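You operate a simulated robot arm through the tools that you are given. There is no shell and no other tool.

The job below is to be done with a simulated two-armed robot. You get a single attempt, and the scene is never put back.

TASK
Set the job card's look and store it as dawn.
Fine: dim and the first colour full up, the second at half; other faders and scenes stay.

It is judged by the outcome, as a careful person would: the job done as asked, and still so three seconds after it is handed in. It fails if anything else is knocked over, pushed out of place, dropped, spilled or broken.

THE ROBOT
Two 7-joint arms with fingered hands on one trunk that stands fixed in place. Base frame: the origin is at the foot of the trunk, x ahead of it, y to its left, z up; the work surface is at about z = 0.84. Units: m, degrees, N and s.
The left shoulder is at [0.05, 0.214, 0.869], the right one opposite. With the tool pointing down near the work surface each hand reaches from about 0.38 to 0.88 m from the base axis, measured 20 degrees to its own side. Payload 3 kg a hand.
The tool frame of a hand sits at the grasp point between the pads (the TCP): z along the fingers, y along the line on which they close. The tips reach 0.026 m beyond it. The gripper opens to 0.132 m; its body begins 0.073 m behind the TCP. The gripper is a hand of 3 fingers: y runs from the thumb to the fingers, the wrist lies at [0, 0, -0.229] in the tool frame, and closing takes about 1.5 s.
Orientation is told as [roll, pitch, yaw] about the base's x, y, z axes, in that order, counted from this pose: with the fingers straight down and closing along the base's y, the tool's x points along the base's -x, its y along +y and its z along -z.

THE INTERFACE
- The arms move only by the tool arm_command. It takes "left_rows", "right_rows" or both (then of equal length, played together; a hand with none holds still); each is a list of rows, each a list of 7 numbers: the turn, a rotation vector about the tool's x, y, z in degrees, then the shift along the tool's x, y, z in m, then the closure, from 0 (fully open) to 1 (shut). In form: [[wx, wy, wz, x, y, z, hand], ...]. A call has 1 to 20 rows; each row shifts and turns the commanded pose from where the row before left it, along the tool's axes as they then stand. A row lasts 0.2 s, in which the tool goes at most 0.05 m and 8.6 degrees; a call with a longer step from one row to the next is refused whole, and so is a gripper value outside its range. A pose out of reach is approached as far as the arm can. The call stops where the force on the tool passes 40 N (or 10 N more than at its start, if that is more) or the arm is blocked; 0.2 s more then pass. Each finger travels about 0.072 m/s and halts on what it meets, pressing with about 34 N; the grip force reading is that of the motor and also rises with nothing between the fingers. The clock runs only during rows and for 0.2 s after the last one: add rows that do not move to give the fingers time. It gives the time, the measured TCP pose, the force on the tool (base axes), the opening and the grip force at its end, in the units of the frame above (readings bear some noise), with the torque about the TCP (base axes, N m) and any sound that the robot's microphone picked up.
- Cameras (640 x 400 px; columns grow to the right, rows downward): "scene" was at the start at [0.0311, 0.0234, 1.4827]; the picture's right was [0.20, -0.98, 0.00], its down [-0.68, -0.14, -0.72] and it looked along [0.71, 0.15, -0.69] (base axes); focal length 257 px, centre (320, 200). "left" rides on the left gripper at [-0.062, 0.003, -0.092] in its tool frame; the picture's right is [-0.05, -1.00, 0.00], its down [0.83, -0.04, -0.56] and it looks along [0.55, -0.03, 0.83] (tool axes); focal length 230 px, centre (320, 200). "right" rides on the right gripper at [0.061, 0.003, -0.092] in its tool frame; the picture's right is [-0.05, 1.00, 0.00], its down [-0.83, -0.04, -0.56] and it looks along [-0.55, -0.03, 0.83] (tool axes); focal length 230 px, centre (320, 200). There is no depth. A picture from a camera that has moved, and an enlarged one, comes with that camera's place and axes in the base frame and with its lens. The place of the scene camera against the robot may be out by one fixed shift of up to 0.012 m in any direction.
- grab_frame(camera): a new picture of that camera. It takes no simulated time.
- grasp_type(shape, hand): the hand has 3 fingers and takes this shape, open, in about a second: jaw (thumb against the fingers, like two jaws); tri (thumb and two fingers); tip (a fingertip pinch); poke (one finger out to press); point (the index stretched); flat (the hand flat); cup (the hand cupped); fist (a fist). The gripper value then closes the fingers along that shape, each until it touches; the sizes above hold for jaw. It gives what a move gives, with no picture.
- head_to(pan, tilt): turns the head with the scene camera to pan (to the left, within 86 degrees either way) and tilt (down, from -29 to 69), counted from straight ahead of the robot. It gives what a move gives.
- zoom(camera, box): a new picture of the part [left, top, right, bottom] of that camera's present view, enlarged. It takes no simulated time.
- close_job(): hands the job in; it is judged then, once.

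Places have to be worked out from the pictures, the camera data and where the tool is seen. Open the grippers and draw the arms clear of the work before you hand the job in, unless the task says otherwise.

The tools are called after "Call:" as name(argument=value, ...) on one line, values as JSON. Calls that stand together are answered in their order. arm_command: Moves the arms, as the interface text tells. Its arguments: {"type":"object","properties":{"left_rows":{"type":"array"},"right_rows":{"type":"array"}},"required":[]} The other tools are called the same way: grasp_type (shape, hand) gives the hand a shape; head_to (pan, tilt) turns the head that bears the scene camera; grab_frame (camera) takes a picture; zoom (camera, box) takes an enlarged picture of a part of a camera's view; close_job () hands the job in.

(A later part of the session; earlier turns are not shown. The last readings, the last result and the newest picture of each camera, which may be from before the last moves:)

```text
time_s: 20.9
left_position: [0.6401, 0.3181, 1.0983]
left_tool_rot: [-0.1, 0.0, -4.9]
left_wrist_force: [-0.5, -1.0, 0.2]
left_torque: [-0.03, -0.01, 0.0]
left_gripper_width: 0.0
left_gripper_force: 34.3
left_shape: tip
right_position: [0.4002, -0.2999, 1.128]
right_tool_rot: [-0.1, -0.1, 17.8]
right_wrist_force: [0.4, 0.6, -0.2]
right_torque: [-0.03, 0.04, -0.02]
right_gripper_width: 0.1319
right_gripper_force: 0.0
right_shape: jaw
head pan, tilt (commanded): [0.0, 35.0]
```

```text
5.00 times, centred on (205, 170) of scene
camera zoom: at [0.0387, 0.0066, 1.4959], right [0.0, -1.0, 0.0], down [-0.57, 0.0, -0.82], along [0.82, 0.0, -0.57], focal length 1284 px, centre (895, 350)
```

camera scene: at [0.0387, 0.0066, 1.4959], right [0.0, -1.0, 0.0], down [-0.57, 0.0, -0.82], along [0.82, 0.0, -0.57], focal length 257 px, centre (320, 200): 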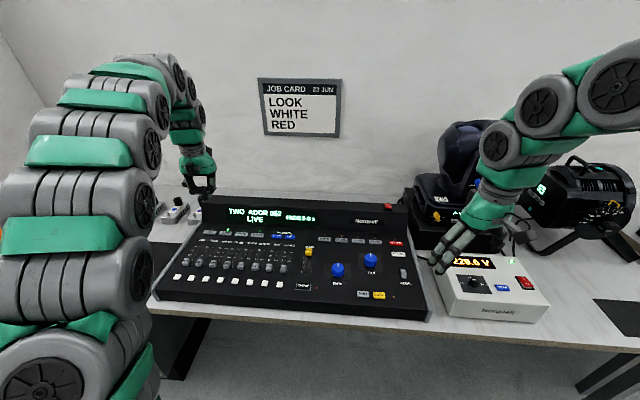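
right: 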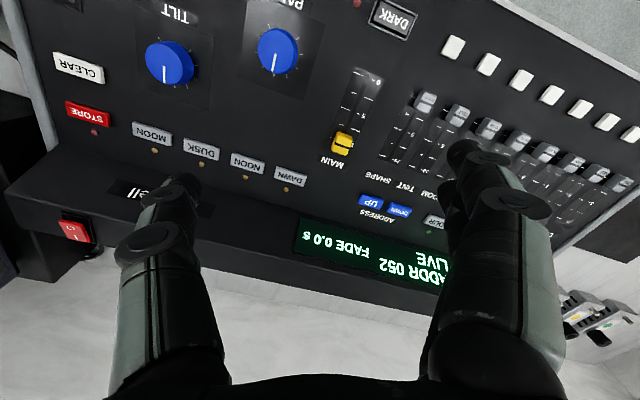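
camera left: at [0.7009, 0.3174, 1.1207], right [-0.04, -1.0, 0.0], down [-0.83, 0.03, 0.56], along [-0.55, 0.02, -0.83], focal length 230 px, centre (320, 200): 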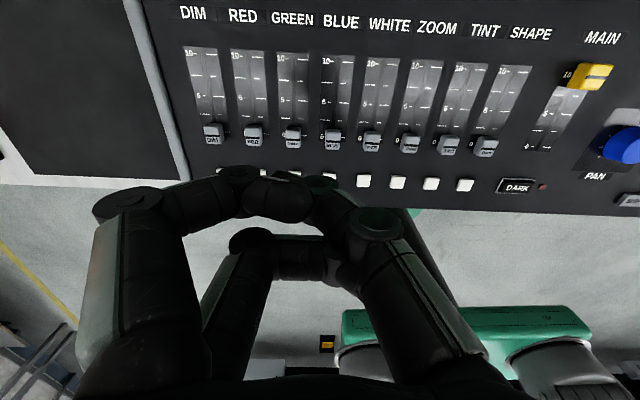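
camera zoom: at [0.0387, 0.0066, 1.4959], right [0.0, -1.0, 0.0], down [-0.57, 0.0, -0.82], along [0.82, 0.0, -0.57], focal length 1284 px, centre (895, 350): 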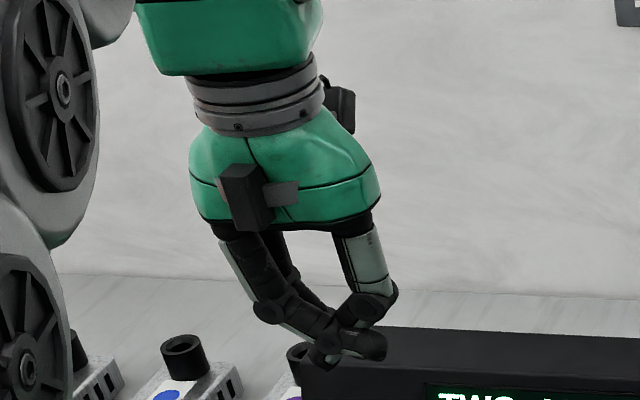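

The closed tip crosses its fingers, so it is no use. Instead I will use the open jaw's thumb as a straight single pusher: open jaw and roll the hand 18 degrees so the thumb is the lowest point and the fingers are lifted about 45 mm.

Call:
grasp_type(shape="jaw", hand="left")

Call:
arm_command(left_rows=[[-6, 0, 0, 0, 0, 0, 0], [-6, 0, 0, 0, 0, 0, 0], [-6, 0, 0, 0, 0, 0, 0], [0, 0, 0, 0, 0, 0, 0], [0, 0, 0, 0, 0, 0, 0], [0, 0, 0, 0, 0, 0, 0]])

Call:
grab_frame(camera="left")

Call:
zoom(camera="scene", box=[150, 110, 290, 222])

```text
time_s: 21.8
left_position: [0.6405, 0.3201, 1.0972]
left_tool_rot: [-0.1, 0.1, -4.9]
left_wrist_force: [-0.3, 0.0, 1.0]
left_torque: [0.01, 0.0, 0.01]
left_gripper_width: 0.132
left_gripper_force: 0.1
left_shape: jaw
right_position: [0.3994, -0.299, 1.1284]
right_tool_rot: [0.0, 0.1, 17.9]
right_wrist_force: [-0.4, 0.0, 0.9]
right_torque: [0.0, -0.02, 0.0]
right_gripper_width: 0.1317
right_gripper_force: 0.1
right_shape: jaw
head pan, tilt (commanded): [0.0, 35.0]
```

```text
time_s: 23.2
left_position: [0.6402, 0.3203, 1.0983]
left_tool_rot: [18.0, 0.0, -5.0]
left_wrist_force: [-0.8, -1.0, 1.0]
left_torque: [-0.03, 0.0, 0.01]
left_gripper_width: 0.1318
left_gripper_force: 0.1
left_shape: jaw
right_position: [0.3995, -0.299, 1.1291]
right_tool_rot: [-0.1, 0.0, 17.9]
right_wrist_force: [-0.1, 0.1, -0.3]
right_torque: [-0.02, 0.04, 0.0]
right_gripper_width: 0.1319
right_gripper_force: 0.1
right_shape: jaw
head pan, tilt (commanded): [0.0, 35.0]
```

```text
taken
camera left: at [0.6981, 0.2885, 1.1871], right [-0.03, -0.95, -0.31], down [-0.85, -0.14, 0.51], along [-0.53, 0.28, -0.8], focal length 230 px, centre (320, 200)
```

left: 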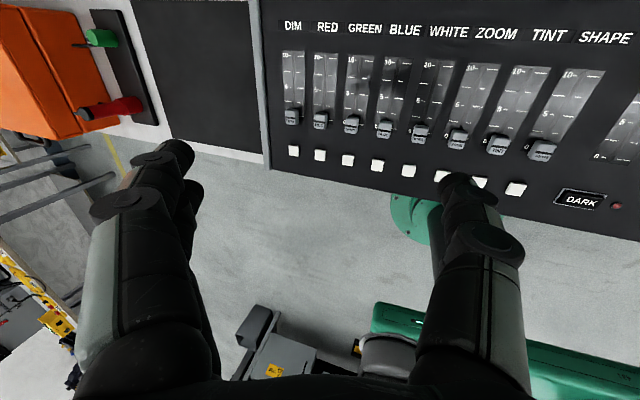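

```text
3.57 times, centred on (220, 166) of scene
camera zoom: at [0.0387, 0.0066, 1.4959], right [0.0, -1.0, 0.0], down [-0.57, 0.0, -0.82], along [0.82, 0.0, -0.57], focal length 917 px, centre (677, 321)
```

zoom: 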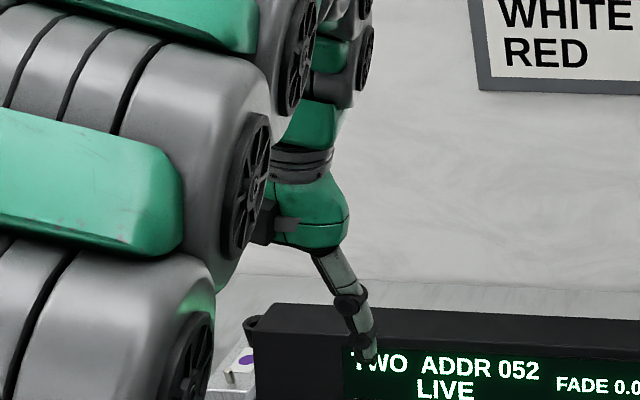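

The thumb is now a clear single pusher with its tip at about TCP + (-0.006, -0.069, -0.050). I move it over the gap in front of the DIM cap (cap centre about x 0.620, y 0.444), still 0.1 m high, and check.

Call:
arm_command(left_rows=[[0, 0, 0, 0.0121, 0.0358, 0.0116, 0], [0, 0, 0, 0.0121, 0.0358, 0.0116, 0], [0, 0, 0, 0.0121, 0.0358, 0.0116, 0], [0, 0, 0, 0.0121, 0.0358, 0.0116, 0], [0, 0, 0, 0.0121, 0.0358, 0.0116, 0], [0, 0, 0, 0, -0.0103, 0.0317, 0], [0, 0, 0, 0, -0.0103, 0.0317, 0], [0, 0, 0, 0, -0.0103, 0.0317, 0], [0, 0, 0, 0, 0, 0, 0]])

Call:
grab_frame(camera="left")

Call:
grab_frame(camera="scene")

```text
time_s: 25.2
left_position: [0.5976, 0.5126, 0.9994]
left_tool_rot: [18.1, 0.0, -5.1]
left_wrist_force: [0.1, 0.9, -0.6]
left_torque: [0.0, -0.02, 0.02]
left_gripper_width: 0.1319
left_gripper_force: 0.0
left_shape: jaw
right_position: [0.3999, -0.3002, 1.129]
right_tool_rot: [0.0, 0.0, 17.9]
right_wrist_force: [-0.1, 0.6, 0.1]
right_torque: [-0.03, 0.01, 0.01]
right_gripper_width: 0.1318
right_gripper_force: 0.0
right_shape: jaw
head pan, tilt (commanded): [0.0, 35.0]
```

```text
taken
camera left: at [0.6541, 0.4817, 1.0878], right [-0.03, -0.95, -0.31], down [-0.85, -0.14, 0.51], along [-0.53, 0.28, -0.8], focal length 230 px, centre (320, 200)
```

left: 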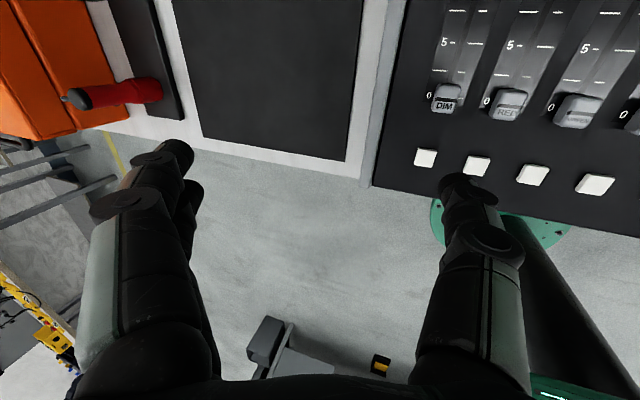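

```text
taken
camera scene: at [0.0387, 0.0066, 1.4959], right [0.0, -1.0, 0.0], down [-0.57, 0.0, -0.82], along [0.82, 0.0, -0.57], focal length 257 px, centre (320, 200)
```

scene: 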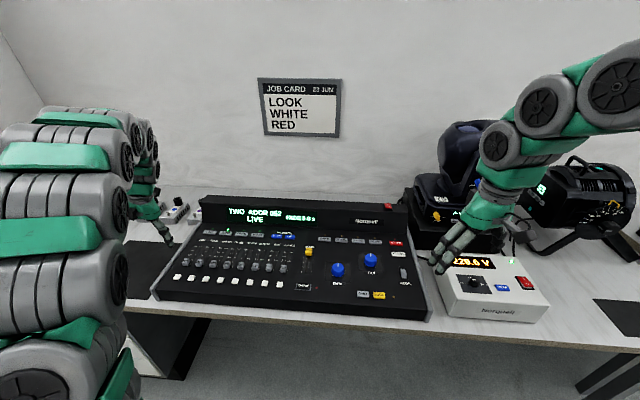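

The cap is confirmed at (0.621, 0.445, top 0.858). I lower the thumb to about 0.02 m above the panel in front of it and look again.

Call:
arm_command(left_rows=[[0, 0, 0, 0, -0.00865, 0.02663, 0], [0, 0, 0, 0, -0.00865, 0.02663, 0], [0, 0, 0, 0, -0.00865, 0.02663, 0], [0, 0, 0, 0, 0, 0, 0]])

Call:
zoom(camera="left", box=[380, 70, 580, 230])

Call:
zoom(camera="scene", box=[140, 220, 240, 290])

```text
time_s: 26.2
left_position: [0.596, 0.5139, 0.9141]
left_tool_rot: [17.9, 0.0, -5.0]
left_wrist_force: [0.2, -0.2, 0.7]
left_torque: [0.02, -0.02, -0.04]
left_gripper_width: 0.132
left_gripper_force: 0.0
left_shape: jaw
right_position: [0.3981, -0.3001, 1.1293]
right_tool_rot: [0.0, 0.0, 17.7]
right_wrist_force: [-0.1, -0.1, -1.4]
right_torque: [-0.01, -0.04, 0.02]
right_gripper_width: 0.1319
right_gripper_force: 0.0
right_shape: jaw
head pan, tilt (commanded): [0.0, 35.0]
```

```text
2.50 times, centred on (480, 150) of left
camera zoom: at [0.6538, 0.4821, 1.0031], right [-0.03, -0.95, -0.31], down [-0.85, -0.14, 0.51], along [-0.53, 0.28, -0.8], focal length 575 px, centre (-80, 325)
```

zoom: 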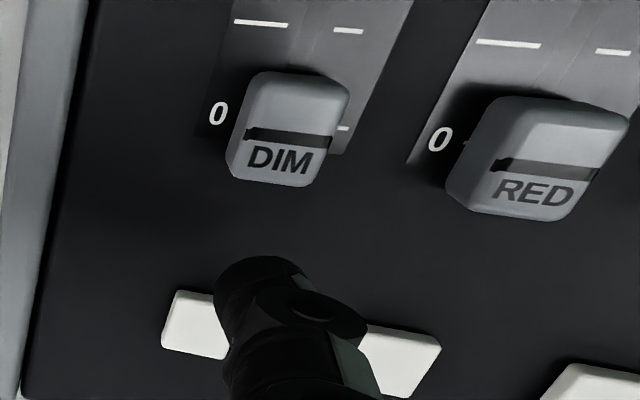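

```text
5.71 times, centred on (190, 255) of scene
camera zoom: at [0.0387, 0.0066, 1.4959], right [0.0, -1.0, 0.0], down [-0.57, 0.0, -0.82], along [0.82, 0.0, -0.57], focal length 1468 px, centre (1063, -114)
```

zoom: 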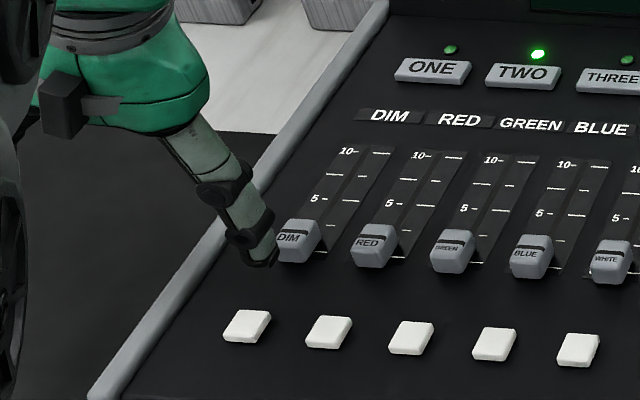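

Both views put the tip at about (0.59-0.598, 0.445-0.451) in front of the DIM cap, a little left of its middle. I lower 12 mm more and read the force.

Call:
arm_command(left_rows=[[0, 0, 0, 0, -0.0037, 0.01141, 0], [0, 0, 0, 0, 0, 0, 0]])

Call:
zoom(camera="left", box=[380, 70, 580, 230])

Call:
zoom(camera="scene", box=[140, 220, 240, 290])

```text
time_s: 26.8
left_position: [0.596, 0.5136, 0.9031]
left_tool_rot: [17.9, -0.2, -5.1]
left_wrist_force: [0.0, 0.3, -0.1]
left_torque: [-0.01, -0.01, -0.01]
left_gripper_width: 0.132
left_gripper_force: 0.0
left_shape: jaw
right_position: [0.3997, -0.3004, 1.1285]
right_tool_rot: [0.1, 0.0, 17.8]
right_wrist_force: [0.2, -0.2, -0.6]
right_torque: [-0.03, 0.06, -0.02]
right_gripper_width: 0.1317
right_gripper_force: 0.0
right_shape: jaw
head pan, tilt (commanded): [0.0, 35.0]
```

```text
2.50 times, centred on (480, 150) of left
camera zoom: at [0.6542, 0.4819, 0.9917], right [-0.03, -0.95, -0.31], down [-0.85, -0.14, 0.51], along [-0.53, 0.28, -0.8], focal length 575 px, centre (-80, 325)
```

zoom: 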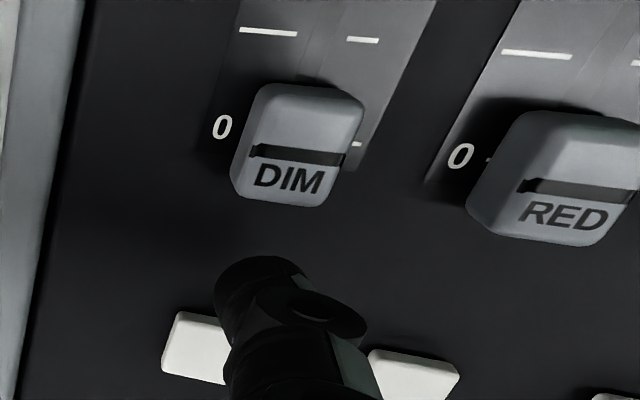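

```text
5.71 times, centred on (190, 255) of scene
camera zoom: at [0.0387, 0.0066, 1.4959], right [0.0, -1.0, 0.0], down [-0.57, 0.0, -0.82], along [0.82, 0.0, -0.57], focal length 1468 px, centre (1063, -114)
```

zoom: 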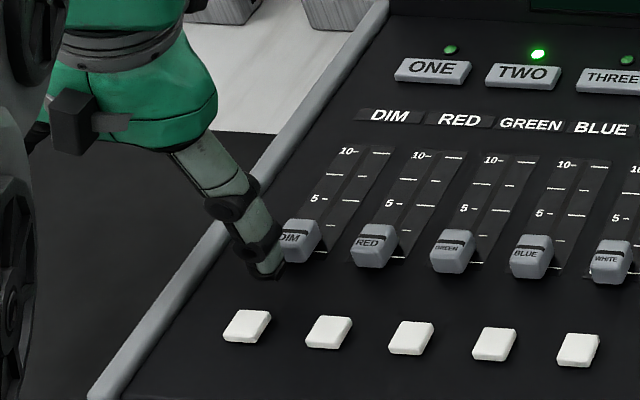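

The tip stands about 23 mm in front of the cap's centre and within 2-3 mm of its middle line. I lower in small steps to find the panel.

Call:
arm_command(left_rows=[[0, 0, 0, 0, -0.0022, 0.00317, 0], [0, 0, 0, 0, 0, 0, 0]])

Call:
arm_command(left_rows=[[0, 0, 0, 0, -0.0006, 0.0019, 0], [0, 0, 0, 0, 0, 0, 0]])

Call:
zoom(camera="left", box=[380, 70, 580, 230])

```text
time_s: 27.4
left_position: [0.5962, 0.5112, 0.8973]
left_tool_rot: [18.0, 0.0, -5.0]
left_wrist_force: [0.2, 0.4, 0.3]
left_torque: [0.01, -0.04, -0.01]
left_gripper_width: 0.1317
left_gripper_force: 0.1
left_shape: jaw
right_position: [0.401, -0.2987, 1.1274]
right_tool_rot: [-0.1, 0.0, 17.9]
right_wrist_force: [-0.1, 0.2, 1.0]
right_torque: [0.04, 0.0, 0.01]
right_gripper_width: 0.1317
right_gripper_force: 0.2
right_shape: jaw
head pan, tilt (commanded): [0.0, 35.0]
```

```text
time_s: 28.0
left_position: [0.5974, 0.5124, 0.8964]
left_tool_rot: [18.0, 0.0, -5.0]
left_wrist_force: [-0.8, -0.3, -0.2]
left_torque: [0.01, -0.03, 0.0]
left_gripper_width: 0.132
left_gripper_force: 0.0
left_shape: jaw
right_position: [0.3998, -0.2985, 1.1283]
right_tool_rot: [0.0, 0.0, 17.9]
right_wrist_force: [-0.5, 0.0, 1.2]
right_torque: [0.02, -0.03, 0.01]
right_gripper_width: 0.1319
right_gripper_force: 0.1
right_shape: jaw
head pan, tilt (commanded): [0.0, 35.0]
```

```text
2.50 times, centred on (480, 150) of left
camera zoom: at [0.6542, 0.4804, 0.9856], right [-0.03, -0.95, -0.31], down [-0.85, -0.14, 0.51], along [-0.53, 0.28, -0.8], focal length 575 px, centre (-80, 325)
```

zoom: 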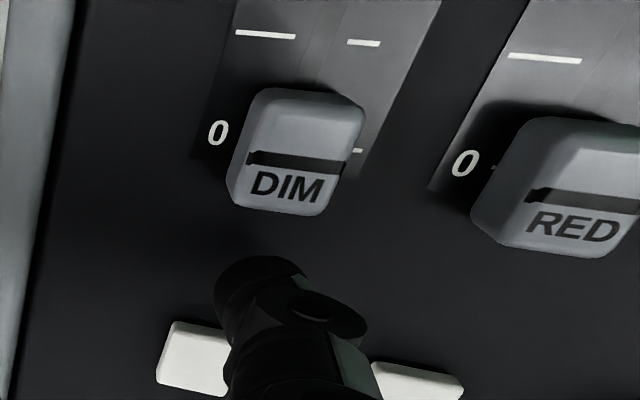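

No contact with the panel yet, with the tip about 2-3 mm above it. I push 12 mm along the fader direction and check the cap moves.

Call:
arm_command(left_rows=[[0, 0, 0, -0.004, 0, 0, 0], [0, 0, 0, -0.004, 0, 0, 0], [0, 0, 0, -0.004, 0, 0, 0], [0, 0, 0, 0, 0, 0, 0]])

Call:
zoom(camera="left", box=[380, 70, 580, 230])

Call:
zoom(camera="scene", box=[140, 220, 240, 290])

```text
time_s: 29.0
left_position: [0.6084, 0.5101, 0.8965]
left_tool_rot: [17.9, 0.1, -5.0]
left_wrist_force: [0.2, -0.3, -0.3]
left_torque: [0.01, -0.01, -0.02]
left_gripper_width: 0.132
left_gripper_force: 0.1
left_shape: jaw
right_position: [0.3991, -0.2995, 1.1276]
right_tool_rot: [0.1, 0.0, 17.8]
right_wrist_force: [0.4, -0.5, 0.2]
right_torque: [0.0, -0.01, -0.01]
right_gripper_width: 0.1318
right_gripper_force: 0.2
right_shape: jaw
head pan, tilt (commanded): [0.0, 35.0]
```

```text
2.50 times, centred on (480, 150) of left
camera zoom: at [0.6659, 0.4793, 0.9857], right [-0.03, -0.95, -0.31], down [-0.85, -0.14, 0.51], along [-0.53, 0.28, -0.8], focal length 575 px, centre (-80, 325)
```

zoom: 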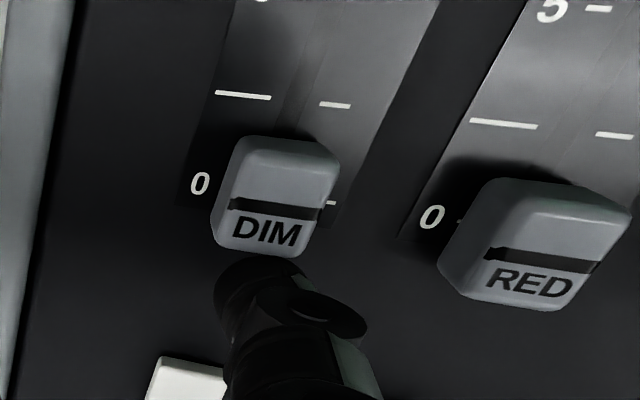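

```text
5.71 times, centred on (190, 255) of scene
camera zoom: at [0.0387, 0.0066, 1.4959], right [0.0, -1.0, 0.0], down [-0.57, 0.0, -0.82], along [0.82, 0.0, -0.57], focal length 1468 px, centre (1063, -114)
```

zoom: 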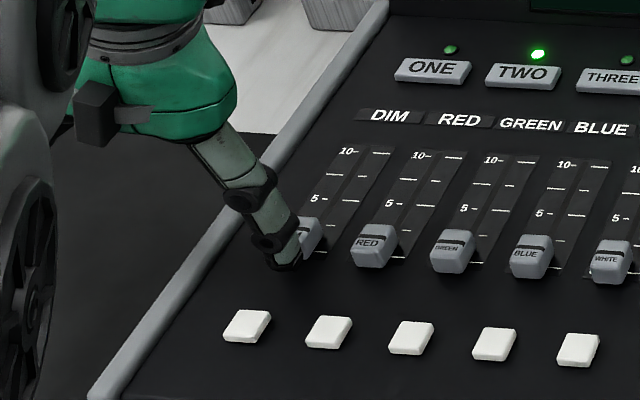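

The cap has not moved yet; the tip is just about to touch it. I push on 16 mm.

Call:
arm_command(left_rows=[[0, 0, 0, -0.004, 0, 0, 0], [0, 0, 0, -0.004, 0, 0, 0], [0, 0, 0, -0.004, 0, 0, 0], [0, 0, 0, -0.004, 0, 0, 0], [0, 0, 0, 0, 0, 0, 0]])

Call:
zoom(camera="left", box=[380, 70, 580, 230])

Call:
zoom(camera="scene", box=[140, 220, 240, 290])

```text
time_s: 30.2
left_position: [0.6229, 0.5087, 0.8972]
left_tool_rot: [18.0, 0.0, -5.1]
left_wrist_force: [-0.3, 0.2, 0.3]
left_torque: [-0.01, 0.0, -0.01]
left_gripper_width: 0.1319
left_gripper_force: 0.0
left_shape: jaw
right_position: [0.3998, -0.2996, 1.1281]
right_tool_rot: [0.0, 0.0, 17.8]
right_wrist_force: [0.5, 0.1, -0.8]
right_torque: [-0.01, -0.01, -0.01]
right_gripper_width: 0.1322
right_gripper_force: 0.1
right_shape: jaw
head pan, tilt (commanded): [0.0, 35.0]
```

```text
2.50 times, centred on (480, 150) of left
camera zoom: at [0.6823, 0.4777, 0.9857], right [-0.03, -0.95, -0.31], down [-0.85, -0.14, 0.51], along [-0.53, 0.28, -0.8], focal length 575 px, centre (-80, 325)
```

zoom: 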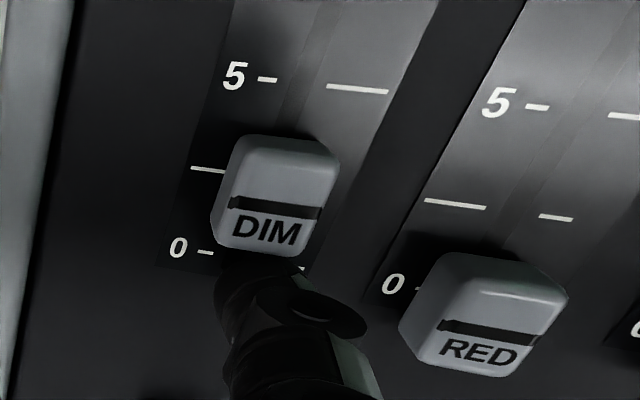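

```text
5.71 times, centred on (190, 255) of scene
camera zoom: at [0.0387, 0.0066, 1.4959], right [0.0, -1.0, 0.0], down [-0.57, 0.0, -0.82], along [0.82, 0.0, -0.57], focal length 1468 px, centre (1063, -114)
```

zoom: 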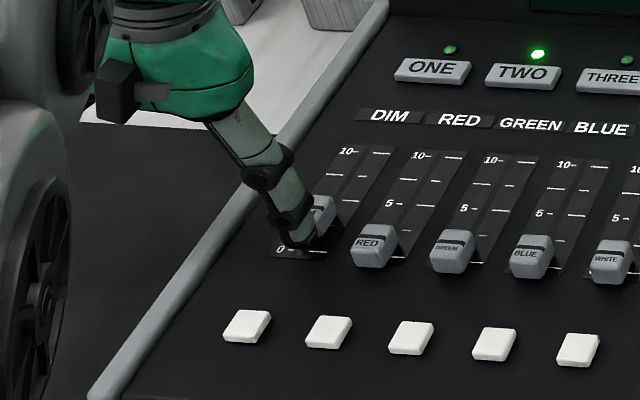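

The DIM cap rides with the thumb, with almost no force. I push on 52 mm towards 10 and look again before the end stop.

Call:
arm_command(left_rows=[[0, 0, 0, -0.004, 0, 0, 0], [0, 0, 0, -0.004, 0, 0, 0], [0, 0, 0, -0.004, 0, 0, 0], [0, 0, 0, -0.004, 0, 0, 0], [0, 0, 0, -0.004, 0, 0, 0], [0, 0, 0, -0.004, 0, 0, 0], [0, 0, 0, -0.004, 0, 0, 0], [0, 0, 0, -0.004, 0, 0, 0], [0, 0, 0, -0.004, 0, 0, 0], [0, 0, 0, -0.004, 0, 0, 0], [0, 0, 0, -0.004, 0, 0, 0], [0, 0, 0, -0.004, 0, 0, 0], [0, 0, 0, -0.004, 0, 0, 0], [0, 0, 0, 0, 0, 0, 0]])

Call:
zoom(camera="left", box=[380, 70, 580, 230])

Call:
zoom(camera="scene", box=[140, 220, 240, 290])

```text
time_s: 33.2
left_position: [0.6763, 0.5047, 0.8963]
left_tool_rot: [18.0, 0.0, -5.0]
left_wrist_force: [0.1, -0.3, -0.1]
left_torque: [0.01, 0.03, -0.01]
left_gripper_width: 0.1319
left_gripper_force: 0.1
left_shape: jaw
right_position: [0.3996, -0.2992, 1.1287]
right_tool_rot: [0.0, 0.0, 17.8]
right_wrist_force: [0.8, 0.0, 0.7]
right_torque: [0.0, 0.02, -0.04]
right_gripper_width: 0.132
right_gripper_force: 0.0
right_shape: jaw
head pan, tilt (commanded): [0.0, 35.0]
```

```text
2.50 times, centred on (480, 150) of left
camera zoom: at [0.7338, 0.4731, 0.9857], right [-0.03, -0.95, -0.31], down [-0.85, -0.14, 0.51], along [-0.53, 0.28, -0.8], focal length 575 px, centre (-80, 325)
```

zoom: 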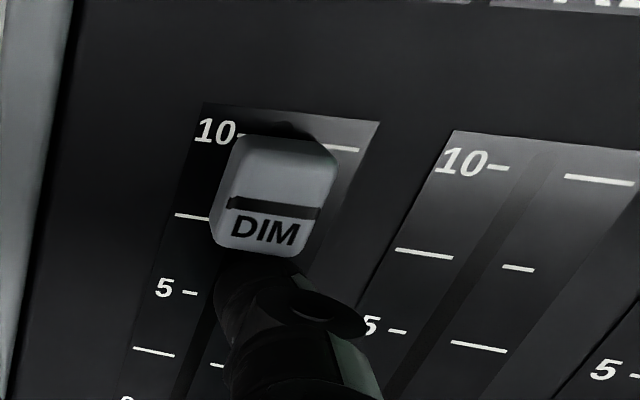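

```text
5.71 times, centred on (190, 255) of scene
camera zoom: at [0.0387, 0.0066, 1.4959], right [0.0, -1.0, 0.0], down [-0.57, 0.0, -0.82], along [0.82, 0.0, -0.57], focal length 1468 px, centre (1063, -114)
```

zoom: 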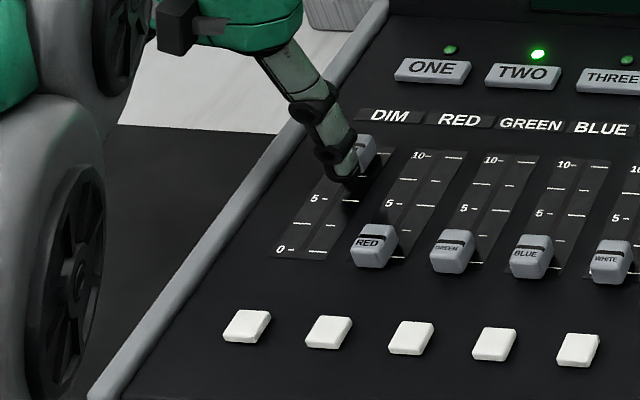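

The line sits just short of 10, with about 9 mm left. I push on in 1.5-2 mm steps watching for the end-stop force.

Call:
arm_command(left_rows=[[0, 0, 0, -0.002, 0, 0, 0], [0, 0, 0, -0.002, 0, 0, 0], [0, 0, 0, -0.002, 0, 0, 0], [0, 0, 0, -0.0015, 0, 0, 0], [0, 0, 0, 0, 0, 0, 0]])

Call:
zoom(camera="left", box=[380, 70, 580, 230])

```text
time_s: 34.4
left_position: [0.6835, 0.5032, 0.8959]
left_tool_rot: [18.0, 0.1, -5.0]
left_wrist_force: [0.6, 0.2, 0.0]
left_torque: [0.01, 0.03, 0.05]
left_gripper_width: 0.1317
left_gripper_force: 0.1
left_shape: jaw
right_position: [0.401, -0.2997, 1.1289]
right_tool_rot: [0.0, -0.1, 17.8]
right_wrist_force: [0.1, 0.7, -0.8]
right_torque: [0.02, -0.01, 0.0]
right_gripper_width: 0.132
right_gripper_force: 0.0
right_shape: jaw
head pan, tilt (commanded): [0.0, 35.0]
```

```text
2.50 times, centred on (480, 150) of left
camera zoom: at [0.7416, 0.4721, 0.9854], right [-0.03, -0.95, -0.31], down [-0.85, -0.14, 0.51], along [-0.53, 0.28, -0.8], focal length 575 px, centre (-80, 325)
```

zoom: 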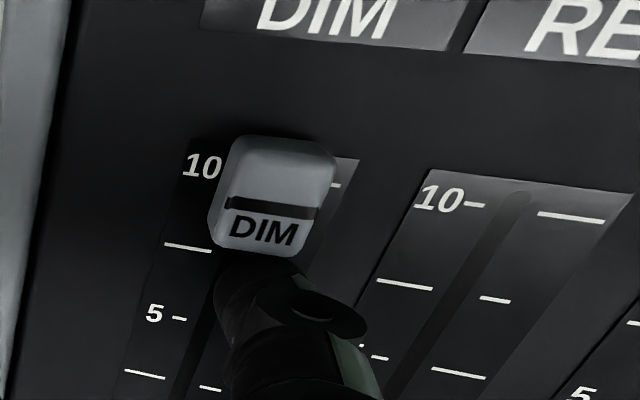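

The cap is within about 2 mm of full. I creep on in 1 mm steps until the end stop shows in the force.

Call:
arm_command(left_rows=[[0, 0, 0, -0.001, 0, 0, 0], [0, 0, 0, -0.001, 0, 0, 0], [0, 0, 0, 0, 0, 0, 0]])

Call:
arm_command(left_rows=[[0, 0, 0, -0.001, 0, 0, 0], [0, 0, 0, 0, 0, 0, 0]])

Call:
zoom(camera="left", box=[380, 70, 580, 230])

```text
time_s: 35.2
left_position: [0.6852, 0.5039, 0.8971]
left_tool_rot: [18.0, -0.1, -5.1]
left_wrist_force: [-0.5, 1.0, -0.2]
left_torque: [0.04, 0.0, -0.02]
left_gripper_width: 0.1318
left_gripper_force: 0.0
left_shape: jaw
right_position: [0.3982, -0.2995, 1.1298]
right_tool_rot: [-0.1, 0.0, 17.8]
right_wrist_force: [-0.1, 0.0, 1.1]
right_torque: [-0.02, 0.02, 0.03]
right_gripper_width: 0.1321
right_gripper_force: 0.1
right_shape: jaw
head pan, tilt (commanded): [0.0, 35.0]
```

```text
time_s: 35.8
left_position: [0.6861, 0.5036, 0.8964]
left_tool_rot: [18.0, 0.0, -5.0]
left_wrist_force: [-0.1, -0.6, 0.0]
left_torque: [-0.03, 0.01, -0.05]
left_gripper_width: 0.1317
left_gripper_force: 0.2
left_shape: jaw
right_position: [0.4001, -0.3007, 1.1293]
right_tool_rot: [0.0, 0.1, 17.8]
right_wrist_force: [-0.3, -1.2, 1.0]
right_torque: [0.0, -0.05, -0.01]
right_gripper_width: 0.1319
right_gripper_force: 0.0
right_shape: jaw
head pan, tilt (commanded): [0.0, 35.0]
```

```text
2.50 times, centred on (480, 150) of left
camera zoom: at [0.7445, 0.472, 0.9854], right [-0.03, -0.95, -0.31], down [-0.85, -0.14, 0.51], along [-0.53, 0.28, -0.8], focal length 575 px, centre (-80, 325)
```

zoom: 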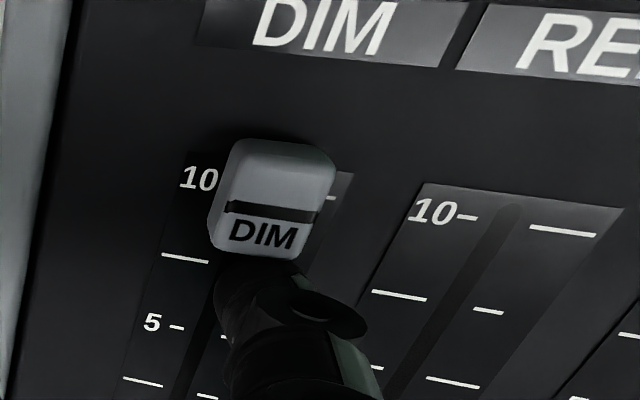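

The cap now lags slightly behind the camera, which hints at the end stop, though no force shows yet. I push 1 mm more and check.

Call:
arm_command(left_rows=[[0, 0, 0, -0.001, 0, 0, 0], [0, 0, 0, 0, 0, 0, 0]])

Call:
zoom(camera="left", box=[380, 70, 580, 230])

Call:
zoom(camera="scene", box=[140, 190, 240, 260])

```text
time_s: 36.4
left_position: [0.6873, 0.5039, 0.8967]
left_tool_rot: [18.0, -0.1, -4.9]
left_wrist_force: [-1.5, -0.2, -0.6]
left_torque: [-0.03, 0.07, -0.09]
left_gripper_width: 0.132
left_gripper_force: 0.0
left_shape: jaw
right_position: [0.3999, -0.3003, 1.1286]
right_tool_rot: [0.0, -0.1, 17.8]
right_wrist_force: [-0.3, 0.6, 0.0]
right_torque: [-0.01, -0.05, -0.01]
right_gripper_width: 0.132
right_gripper_force: 0.0
right_shape: jaw
head pan, tilt (commanded): [0.0, 35.0]
```

```text
2.50 times, centred on (480, 150) of left
camera zoom: at [0.7452, 0.4719, 0.9855], right [-0.03, -0.95, -0.31], down [-0.85, -0.14, 0.51], along [-0.53, 0.28, -0.8], focal length 575 px, centre (-80, 325)
```

zoom: 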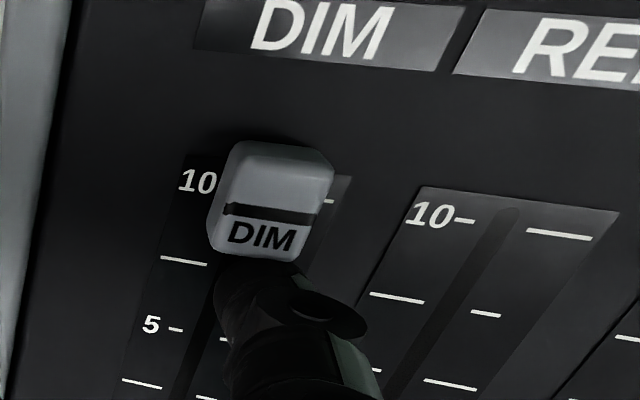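

```text
5.71 times, centred on (190, 225) of scene
camera zoom: at [0.0386, 0.0066, 1.4959], right [0.0, -1.0, 0.0], down [-0.57, 0.0, -0.82], along [0.82, 0.0, -0.57], focal length 1468 px, centre (1063, 57)
```

zoom: 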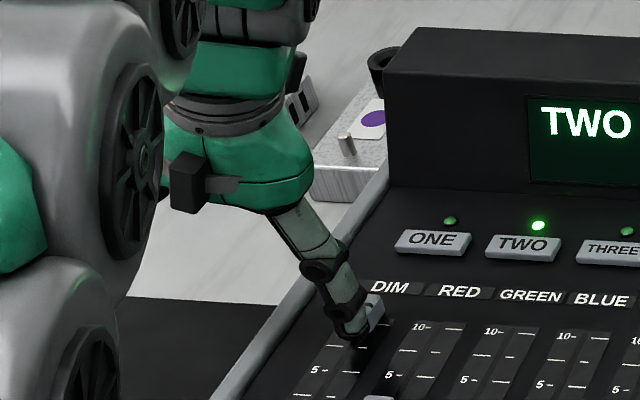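

Force of -1.5 N in x and a torque begin to show: the end stop. One more millimetre to confirm it is fully home.

Call:
arm_command(left_rows=[[0, 0, 0, -0.001, 0, 0, 0], [0, 0, 0, 0, 0, 0, 0]])

```text
time_s: 37.0
left_position: [0.6878, 0.502, 0.8968]
left_tool_rot: [17.9, 0.0, -5.0]
left_wrist_force: [-3.8, 0.6, -0.4]
left_torque: [0.02, 0.17, -0.21]
left_gripper_width: 0.1321
left_gripper_force: 0.0
left_shape: jaw
right_position: [0.3999, -0.2996, 1.1284]
right_tool_rot: [0.0, -0.1, 17.8]
right_wrist_force: [0.8, 0.6, -0.9]
right_torque: [0.0, 0.02, 0.0]
right_gripper_width: 0.1321
right_gripper_force: 0.1
right_shape: jaw
head pan, tilt (commanded): [0.0, 35.0]
```

The DIM fader is firmly at its end stop. I back off, lift, and go over the gap in front of the RED cap.

Call:
arm_command(left_rows=[[0, 0, 0, 0.006, 0, 0, 0], [0, 0, 0, 0.006, 0, 0, 0], [0, 0, 0, 0, 0.00773, -0.02378, 0], [0, 0, 0, 0, 0.00773, -0.02378, 0], [0, 0, 0, 0.0266, -0.014, -0.0045, 0], [0, 0, 0, 0.0266, -0.014, -0.0045, 0], [0, 0, 0, 0.0266, -0.014, -0.0045, 0], [0, 0, 0, 0, 0, 0, 0], [0, 0, 0, 0, 0, 0, 0]])

Call:
grab_frame(camera="left")

Call:
zoom(camera="left", box=[340, 40, 540, 200])

Call:
zoom(camera="scene", box=[150, 190, 330, 302])

```text
time_s: 39.0
left_position: [0.5936, 0.4659, 0.9463]
left_tool_rot: [18.0, 0.0, -5.0]
left_wrist_force: [-0.9, 0.4, -0.6]
left_torque: [0.01, -0.02, 0.0]
left_gripper_width: 0.1319
left_gripper_force: 0.0
left_shape: jaw
right_position: [0.4007, -0.3001, 1.1285]
right_tool_rot: [0.0, 0.0, 17.8]
right_wrist_force: [-0.8, 0.3, 0.4]
right_torque: [0.01, 0.01, 0.03]
right_gripper_width: 0.1318
right_gripper_force: 0.0
right_shape: jaw
head pan, tilt (commanded): [0.0, 35.0]
```

```text
taken
camera left: at [0.6511, 0.4361, 1.0348], right [-0.03, -0.95, -0.31], down [-0.85, -0.14, 0.51], along [-0.53, 0.28, -0.8], focal length 230 px, centre (320, 200)
```

left: 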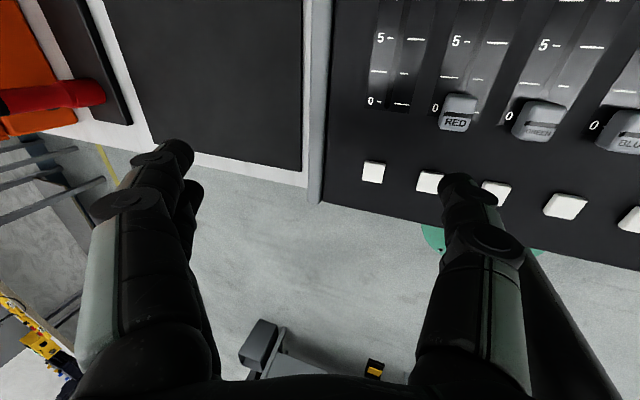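

```text
2.50 times, centred on (440, 120) of left
camera zoom: at [0.6511, 0.4361, 1.0348], right [-0.03, -0.95, -0.31], down [-0.85, -0.14, 0.51], along [-0.53, 0.28, -0.8], focal length 575 px, centre (20, 400)
```

zoom: 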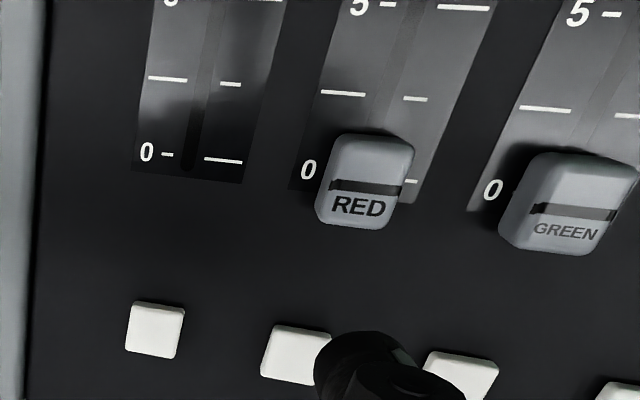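

```text
3.56 times, centred on (240, 246) of scene
camera zoom: at [0.0387, 0.0066, 1.4959], right [0.0, -1.0, 0.0], down [-0.57, 0.0, -0.82], along [0.82, 0.0, -0.57], focal length 913 px, centre (604, 36)
```

zoom: 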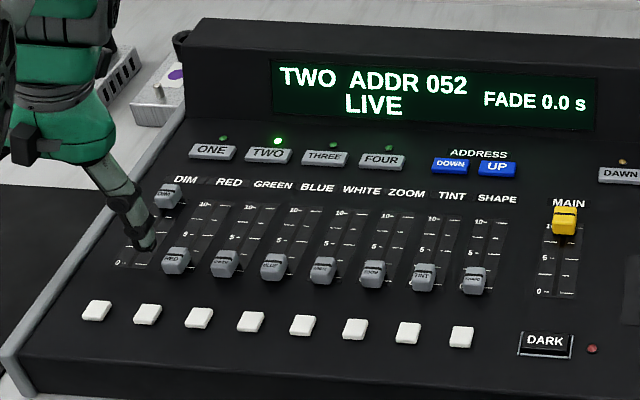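

DIM shows at the top in the scene view. RED's cap is measured at (0.616, 0.399); I lower in front of it and push 45 mm, a little short of the half mark.

Call:
arm_command(left_rows=[[0, 0, 0, 0, -0.0062, 0.019, 0], [0, 0, 0, 0, -0.0062, 0.019, 0], [0, 0, 0, 0, -0.0029, 0.0091, 0], [0, 0, 0, 0, 0, 0, 0]])

Call:
zoom(camera="left", box=[380, 70, 580, 230])

```text
time_s: 40.0
left_position: [0.5918, 0.4676, 0.8964]
left_tool_rot: [18.0, 0.0, -5.0]
left_wrist_force: [0.3, -0.1, 0.4]
left_torque: [-0.01, -0.01, -0.01]
left_gripper_width: 0.1317
left_gripper_force: 0.1
left_shape: jaw
right_position: [0.3991, -0.3001, 1.1282]
right_tool_rot: [0.0, 0.0, 17.8]
right_wrist_force: [0.2, -0.2, 0.2]
right_torque: [-0.03, 0.01, 0.0]
right_gripper_width: 0.1318
right_gripper_force: 0.1
right_shape: jaw
head pan, tilt (commanded): [0.0, 35.0]
```

```text
2.50 times, centred on (480, 150) of left
camera zoom: at [0.6507, 0.4361, 0.9851], right [-0.03, -0.95, -0.31], down [-0.85, -0.14, 0.51], along [-0.53, 0.28, -0.8], focal length 575 px, centre (-80, 325)
```

zoom: 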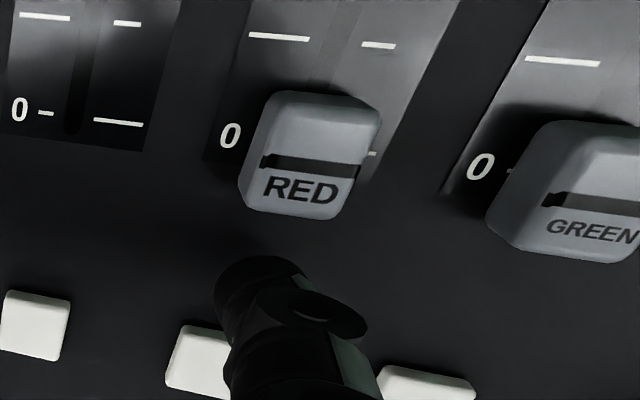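

The tip is about 3 mm left of RED's middle, so I shift right 3 mm and push 44 mm.

Call:
arm_command(left_rows=[[0, 0, 0, 0, -0.0028, -0.0009, 0], [0, 0, 0, -0.004, 0, 0, 0], [0, 0, 0, -0.004, 0, 0, 0], [0, 0, 0, -0.004, 0, 0, 0], [0, 0, 0, -0.004, 0, 0, 0], [0, 0, 0, -0.004, 0, 0, 0], [0, 0, 0, -0.004, 0, 0, 0], [0, 0, 0, -0.004, 0, 0, 0], [0, 0, 0, -0.004, 0, 0, 0], [0, 0, 0, -0.004, 0, 0, 0], [0, 0, 0, -0.004, 0, 0, 0], [0, 0, 0, -0.004, 0, 0, 0], [0, 0, 0, 0, 0, 0, 0], [0, 0, 0, 0, 0, 0, 0]])

Call:
zoom(camera="left", box=[380, 70, 580, 230])

Call:
zoom(camera="scene", box=[150, 210, 250, 280])

```text
time_s: 43.0
left_position: [0.6354, 0.4597, 0.8966]
left_tool_rot: [18.0, -0.1, -5.0]
left_wrist_force: [0.1, 0.1, -0.1]
left_torque: [-0.01, 0.03, -0.01]
left_gripper_width: 0.1318
left_gripper_force: 0.0
left_shape: jaw
right_position: [0.3997, -0.3, 1.1283]
right_tool_rot: [0.0, 0.0, 17.8]
right_wrist_force: [0.6, -0.4, 0.6]
right_torque: [0.02, 0.0, 0.01]
right_gripper_width: 0.1319
right_gripper_force: 0.0
right_shape: jaw
head pan, tilt (commanded): [0.0, 35.0]
```

```text
2.50 times, centred on (480, 150) of left
camera zoom: at [0.6944, 0.4291, 0.9857], right [-0.03, -0.95, -0.31], down [-0.85, -0.14, 0.51], along [-0.53, 0.28, -0.8], focal length 575 px, centre (-80, 325)
```

zoom: 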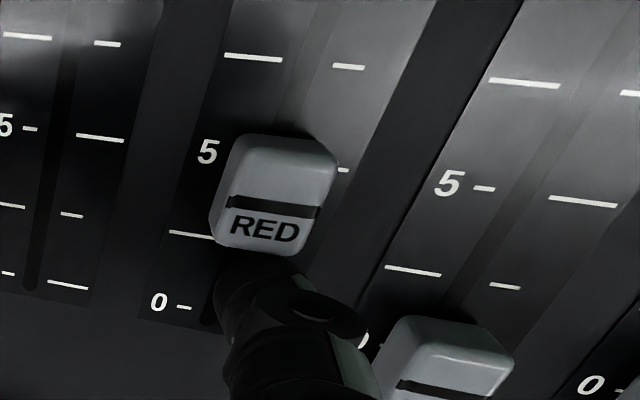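

```text
5.71 times, centred on (200, 245) of scene
camera zoom: at [0.0387, 0.0066, 1.4959], right [0.0, -1.0, 0.0], down [-0.57, 0.0, -0.82], along [0.82, 0.0, -0.57], focal length 1468 px, centre (1006, -57)
```

zoom: 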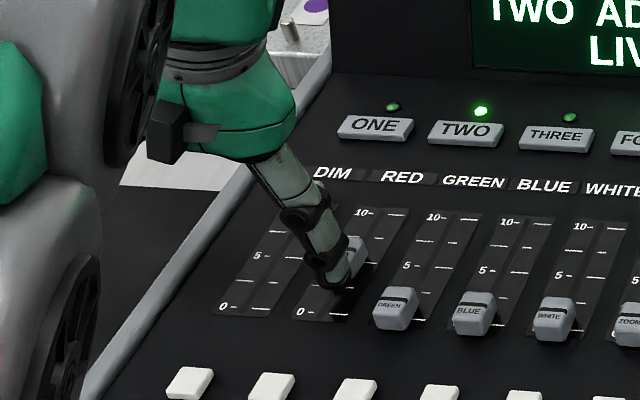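

The cap has moved about 35 mm; the half mark needs roughly 39 mm. I push 3.5 mm more and then back off to view it unobstructed.

Call:
arm_command(left_rows=[[0, 0, 0, -0.002, 0, 0, 0], [0, 0, 0, -0.0015, 0, 0, 0], [0, 0, 0, 0, 0, 0, 0], [0, 0, 0, 0, 0, 0, 0]])

Call:
zoom(camera="left", box=[380, 70, 580, 230])

Call:
arm_command(left_rows=[[0, 0, 0, 0.006, 0, 0, 0], [0, 0, 0, 0.006, 0, 0, 0], [0, 0, 0, 0, 0.00773, -0.02378, 0], [0, 0, 0, 0, 0.00773, -0.02378, 0], [0, 0, 0, 0, 0.00773, -0.02378, 0], [0, 0, 0, 0, 0, 0, 0], [0, 0, 0, 0, 0, 0, 0]])

Call:
grab_frame(camera="left")

Call:
zoom(camera="left", box=[360, 0, 560, 140])

Call:
zoom(camera="scene", box=[160, 220, 240, 280])

```text
time_s: 44.0
left_position: [0.6395, 0.459, 0.8969]
left_tool_rot: [18.0, -0.1, -5.0]
left_wrist_force: [0.6, -0.8, -1.4]
left_torque: [-0.03, 0.0, 0.01]
left_gripper_width: 0.132
left_gripper_force: 0.0
left_shape: jaw
right_position: [0.4007, -0.2997, 1.1289]
right_tool_rot: [0.0, 0.0, 17.8]
right_wrist_force: [0.3, 0.7, -0.6]
right_torque: [0.0, 0.02, -0.03]
right_gripper_width: 0.1318
right_gripper_force: 0.0
right_shape: jaw
head pan, tilt (commanded): [0.0, 35.0]
```

```text
2.50 times, centred on (480, 150) of left
camera zoom: at [0.698, 0.4292, 0.9859], right [-0.03, -0.95, -0.31], down [-0.85, -0.14, 0.51], along [-0.53, 0.28, -0.8], focal length 575 px, centre (-80, 325)
```

zoom: 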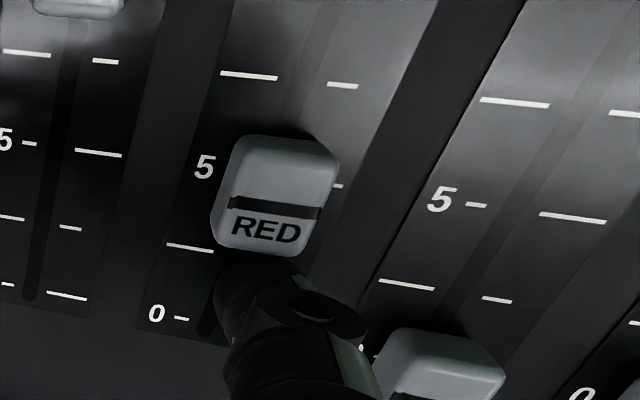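

```text
time_s: 45.6
left_position: [0.628, 0.4607, 0.9715]
left_tool_rot: [18.0, 0.0, -5.0]
left_wrist_force: [-0.9, 0.5, 0.2]
left_torque: [0.0, 0.0, 0.03]
left_gripper_width: 0.1319
left_gripper_force: 0.0
left_shape: jaw
right_position: [0.3992, -0.3001, 1.1279]
right_tool_rot: [0.0, 0.0, 17.8]
right_wrist_force: [0.2, 0.3, 0.7]
right_torque: [-0.01, 0.02, 0.02]
right_gripper_width: 0.1322
right_gripper_force: 0.0
right_shape: jaw
head pan, tilt (commanded): [0.0, 35.0]
```

```text
taken
camera left: at [0.6863, 0.4298, 1.0603], right [-0.03, -0.95, -0.31], down [-0.85, -0.14, 0.51], along [-0.53, 0.28, -0.8], focal length 230 px, centre (320, 200)
```

left: 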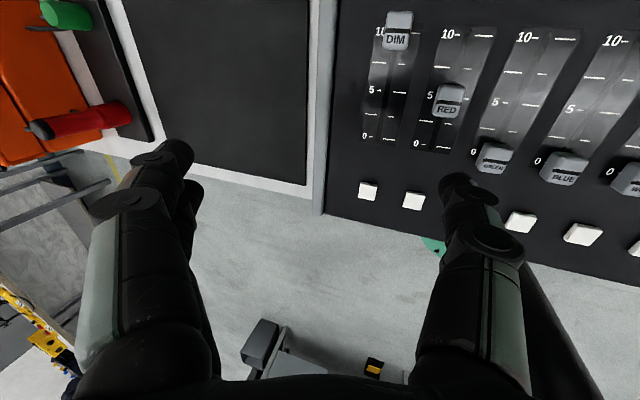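

```text
2.86 times, centred on (460, 70) of left
camera zoom: at [0.6863, 0.4298, 1.0603], right [-0.03, -0.95, -0.31], down [-0.85, -0.14, 0.51], along [-0.53, 0.28, -0.8], focal length 657 px, centre (-80, 571)
```

zoom: 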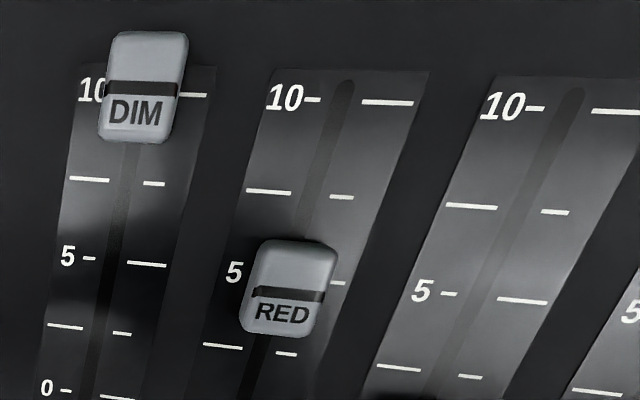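

```text
6.67 times, centred on (200, 250) of scene
camera zoom: at [0.0387, 0.0066, 1.4959], right [0.0, -1.0, 0.0], down [-0.57, 0.0, -0.82], along [0.82, 0.0, -0.57], focal length 1712 px, centre (1120, -133)
```

zoom: 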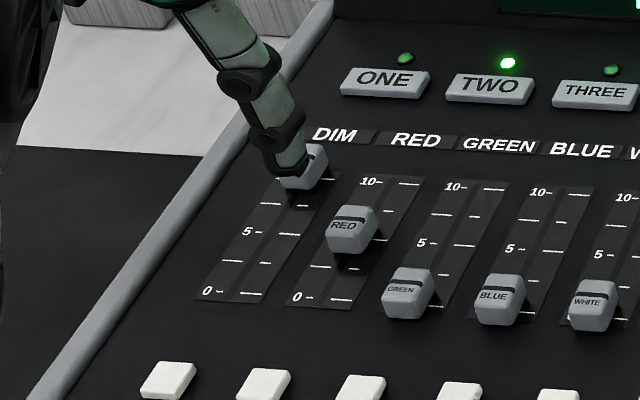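

DIM's line sits exactly on 10; RED looks about 1 mm short of 5 once the cap height is allowed for. I move the hand back 31 mm so the camera looks straight down on RED, free of parallax.

Call:
arm_command(left_rows=[[0, 0, 0, 0.0155, 0, 0, 0], [0, 0, 0, 0.0155, 0, 0, 0], [0, 0, 0, 0, 0, 0, 0], [0, 0, 0, 0, 0, 0, 0]])

Call:
zoom(camera="left", box=[380, 0, 540, 100])

```text
time_s: 46.6
left_position: [0.5969, 0.463, 0.9723]
left_tool_rot: [17.9, 0.0, -5.0]
left_wrist_force: [0.5, 0.5, 0.9]
left_torque: [0.03, -0.01, 0.01]
left_gripper_width: 0.1319
left_gripper_force: 0.1
left_shape: jaw
right_position: [0.3999, -0.2999, 1.1287]
right_tool_rot: [0.0, 0.0, 17.7]
right_wrist_force: [0.2, -0.6, -0.4]
right_torque: [-0.01, -0.01, 0.0]
right_gripper_width: 0.1318
right_gripper_force: 0.1
right_shape: jaw
head pan, tilt (commanded): [0.0, 35.0]
```

```text
4.00 times, centred on (460, 50) of left
camera zoom: at [0.6555, 0.4325, 1.0609], right [-0.03, -0.95, -0.31], down [-0.85, -0.14, 0.51], along [-0.53, 0.28, -0.8], focal length 920 px, centre (-240, 800)
```

zoom: 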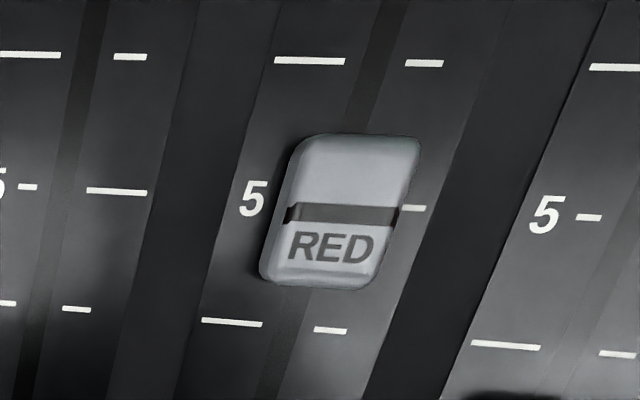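

From straight above, RED's line is about 10 px (1.4 mm) short of the 5 line. I retrace to the contact and push exactly 1.4 mm further, then back off and look again.

Call:
arm_command(left_rows=[[0, 0, 0, -0.0155, 0, 0, 0], [0, 0, 0, -0.0155, 0, 0, 0], [0, 0, 0, 0, -0.00773, 0.02378, 0], [0, 0, 0, 0, -0.00773, 0.02378, 0], [0, 0, 0, 0, -0.00773, 0.02378, 0], [0, 0, 0, -0.004, 0, 0, 0], [0, 0, 0, -0.004, 0, 0, 0], [0, 0, 0, -0.004, 0, 0, 0], [0, 0, 0, -0.0014, 0, 0, 0], [0, 0, 0, 0, 0, 0, 0], [0, 0, 0, 0, 0, 0, 0], [0, 0, 0, 0.006, 0, 0, 0], [0, 0, 0, 0.006, 0, 0, 0], [0, 0, 0, 0, 0.00773, -0.02378, 0], [0, 0, 0, 0, 0.00773, -0.02378, 0], [0, 0, 0, 0, 0.00773, -0.02378, 0], [0, 0, 0, 0.0155, 0, 0, 0], [0, 0, 0, 0.0155, 0, 0, 0], [0, 0, 0, 0, 0, 0, 0], [0, 0, 0, 0, 0, 0, 0]])

Call:
zoom(camera="left", box=[380, 0, 540, 100])

```text
time_s: 50.8
left_position: [0.5983, 0.4622, 0.9728]
left_tool_rot: [18.0, 0.0, -5.0]
left_wrist_force: [-0.3, 0.5, 0.4]
left_torque: [0.03, 0.03, 0.02]
left_gripper_width: 0.1316
left_gripper_force: 0.1
left_shape: jaw
right_position: [0.3995, -0.2996, 1.128]
right_tool_rot: [0.0, 0.0, 17.9]
right_wrist_force: [0.3, 0.2, -0.1]
right_torque: [-0.02, 0.0, 0.0]
right_gripper_width: 0.1322
right_gripper_force: 0.0
right_shape: jaw
head pan, tilt (commanded): [0.0, 35.0]
```

```text
4.00 times, centred on (460, 50) of left
camera zoom: at [0.6562, 0.4324, 1.0609], right [-0.03, -0.95, -0.31], down [-0.85, -0.14, 0.51], along [-0.53, 0.28, -0.8], focal length 920 px, centre (-240, 800)
```

zoom: 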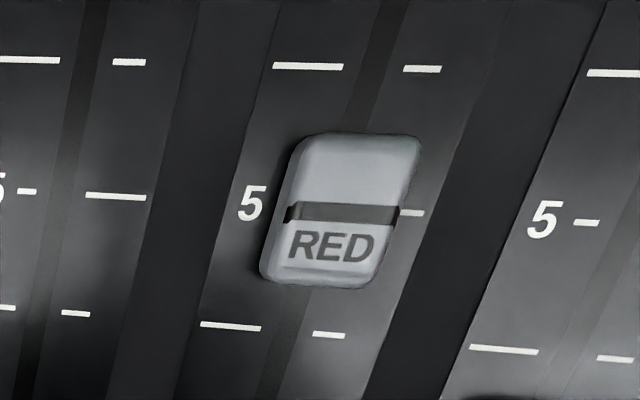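

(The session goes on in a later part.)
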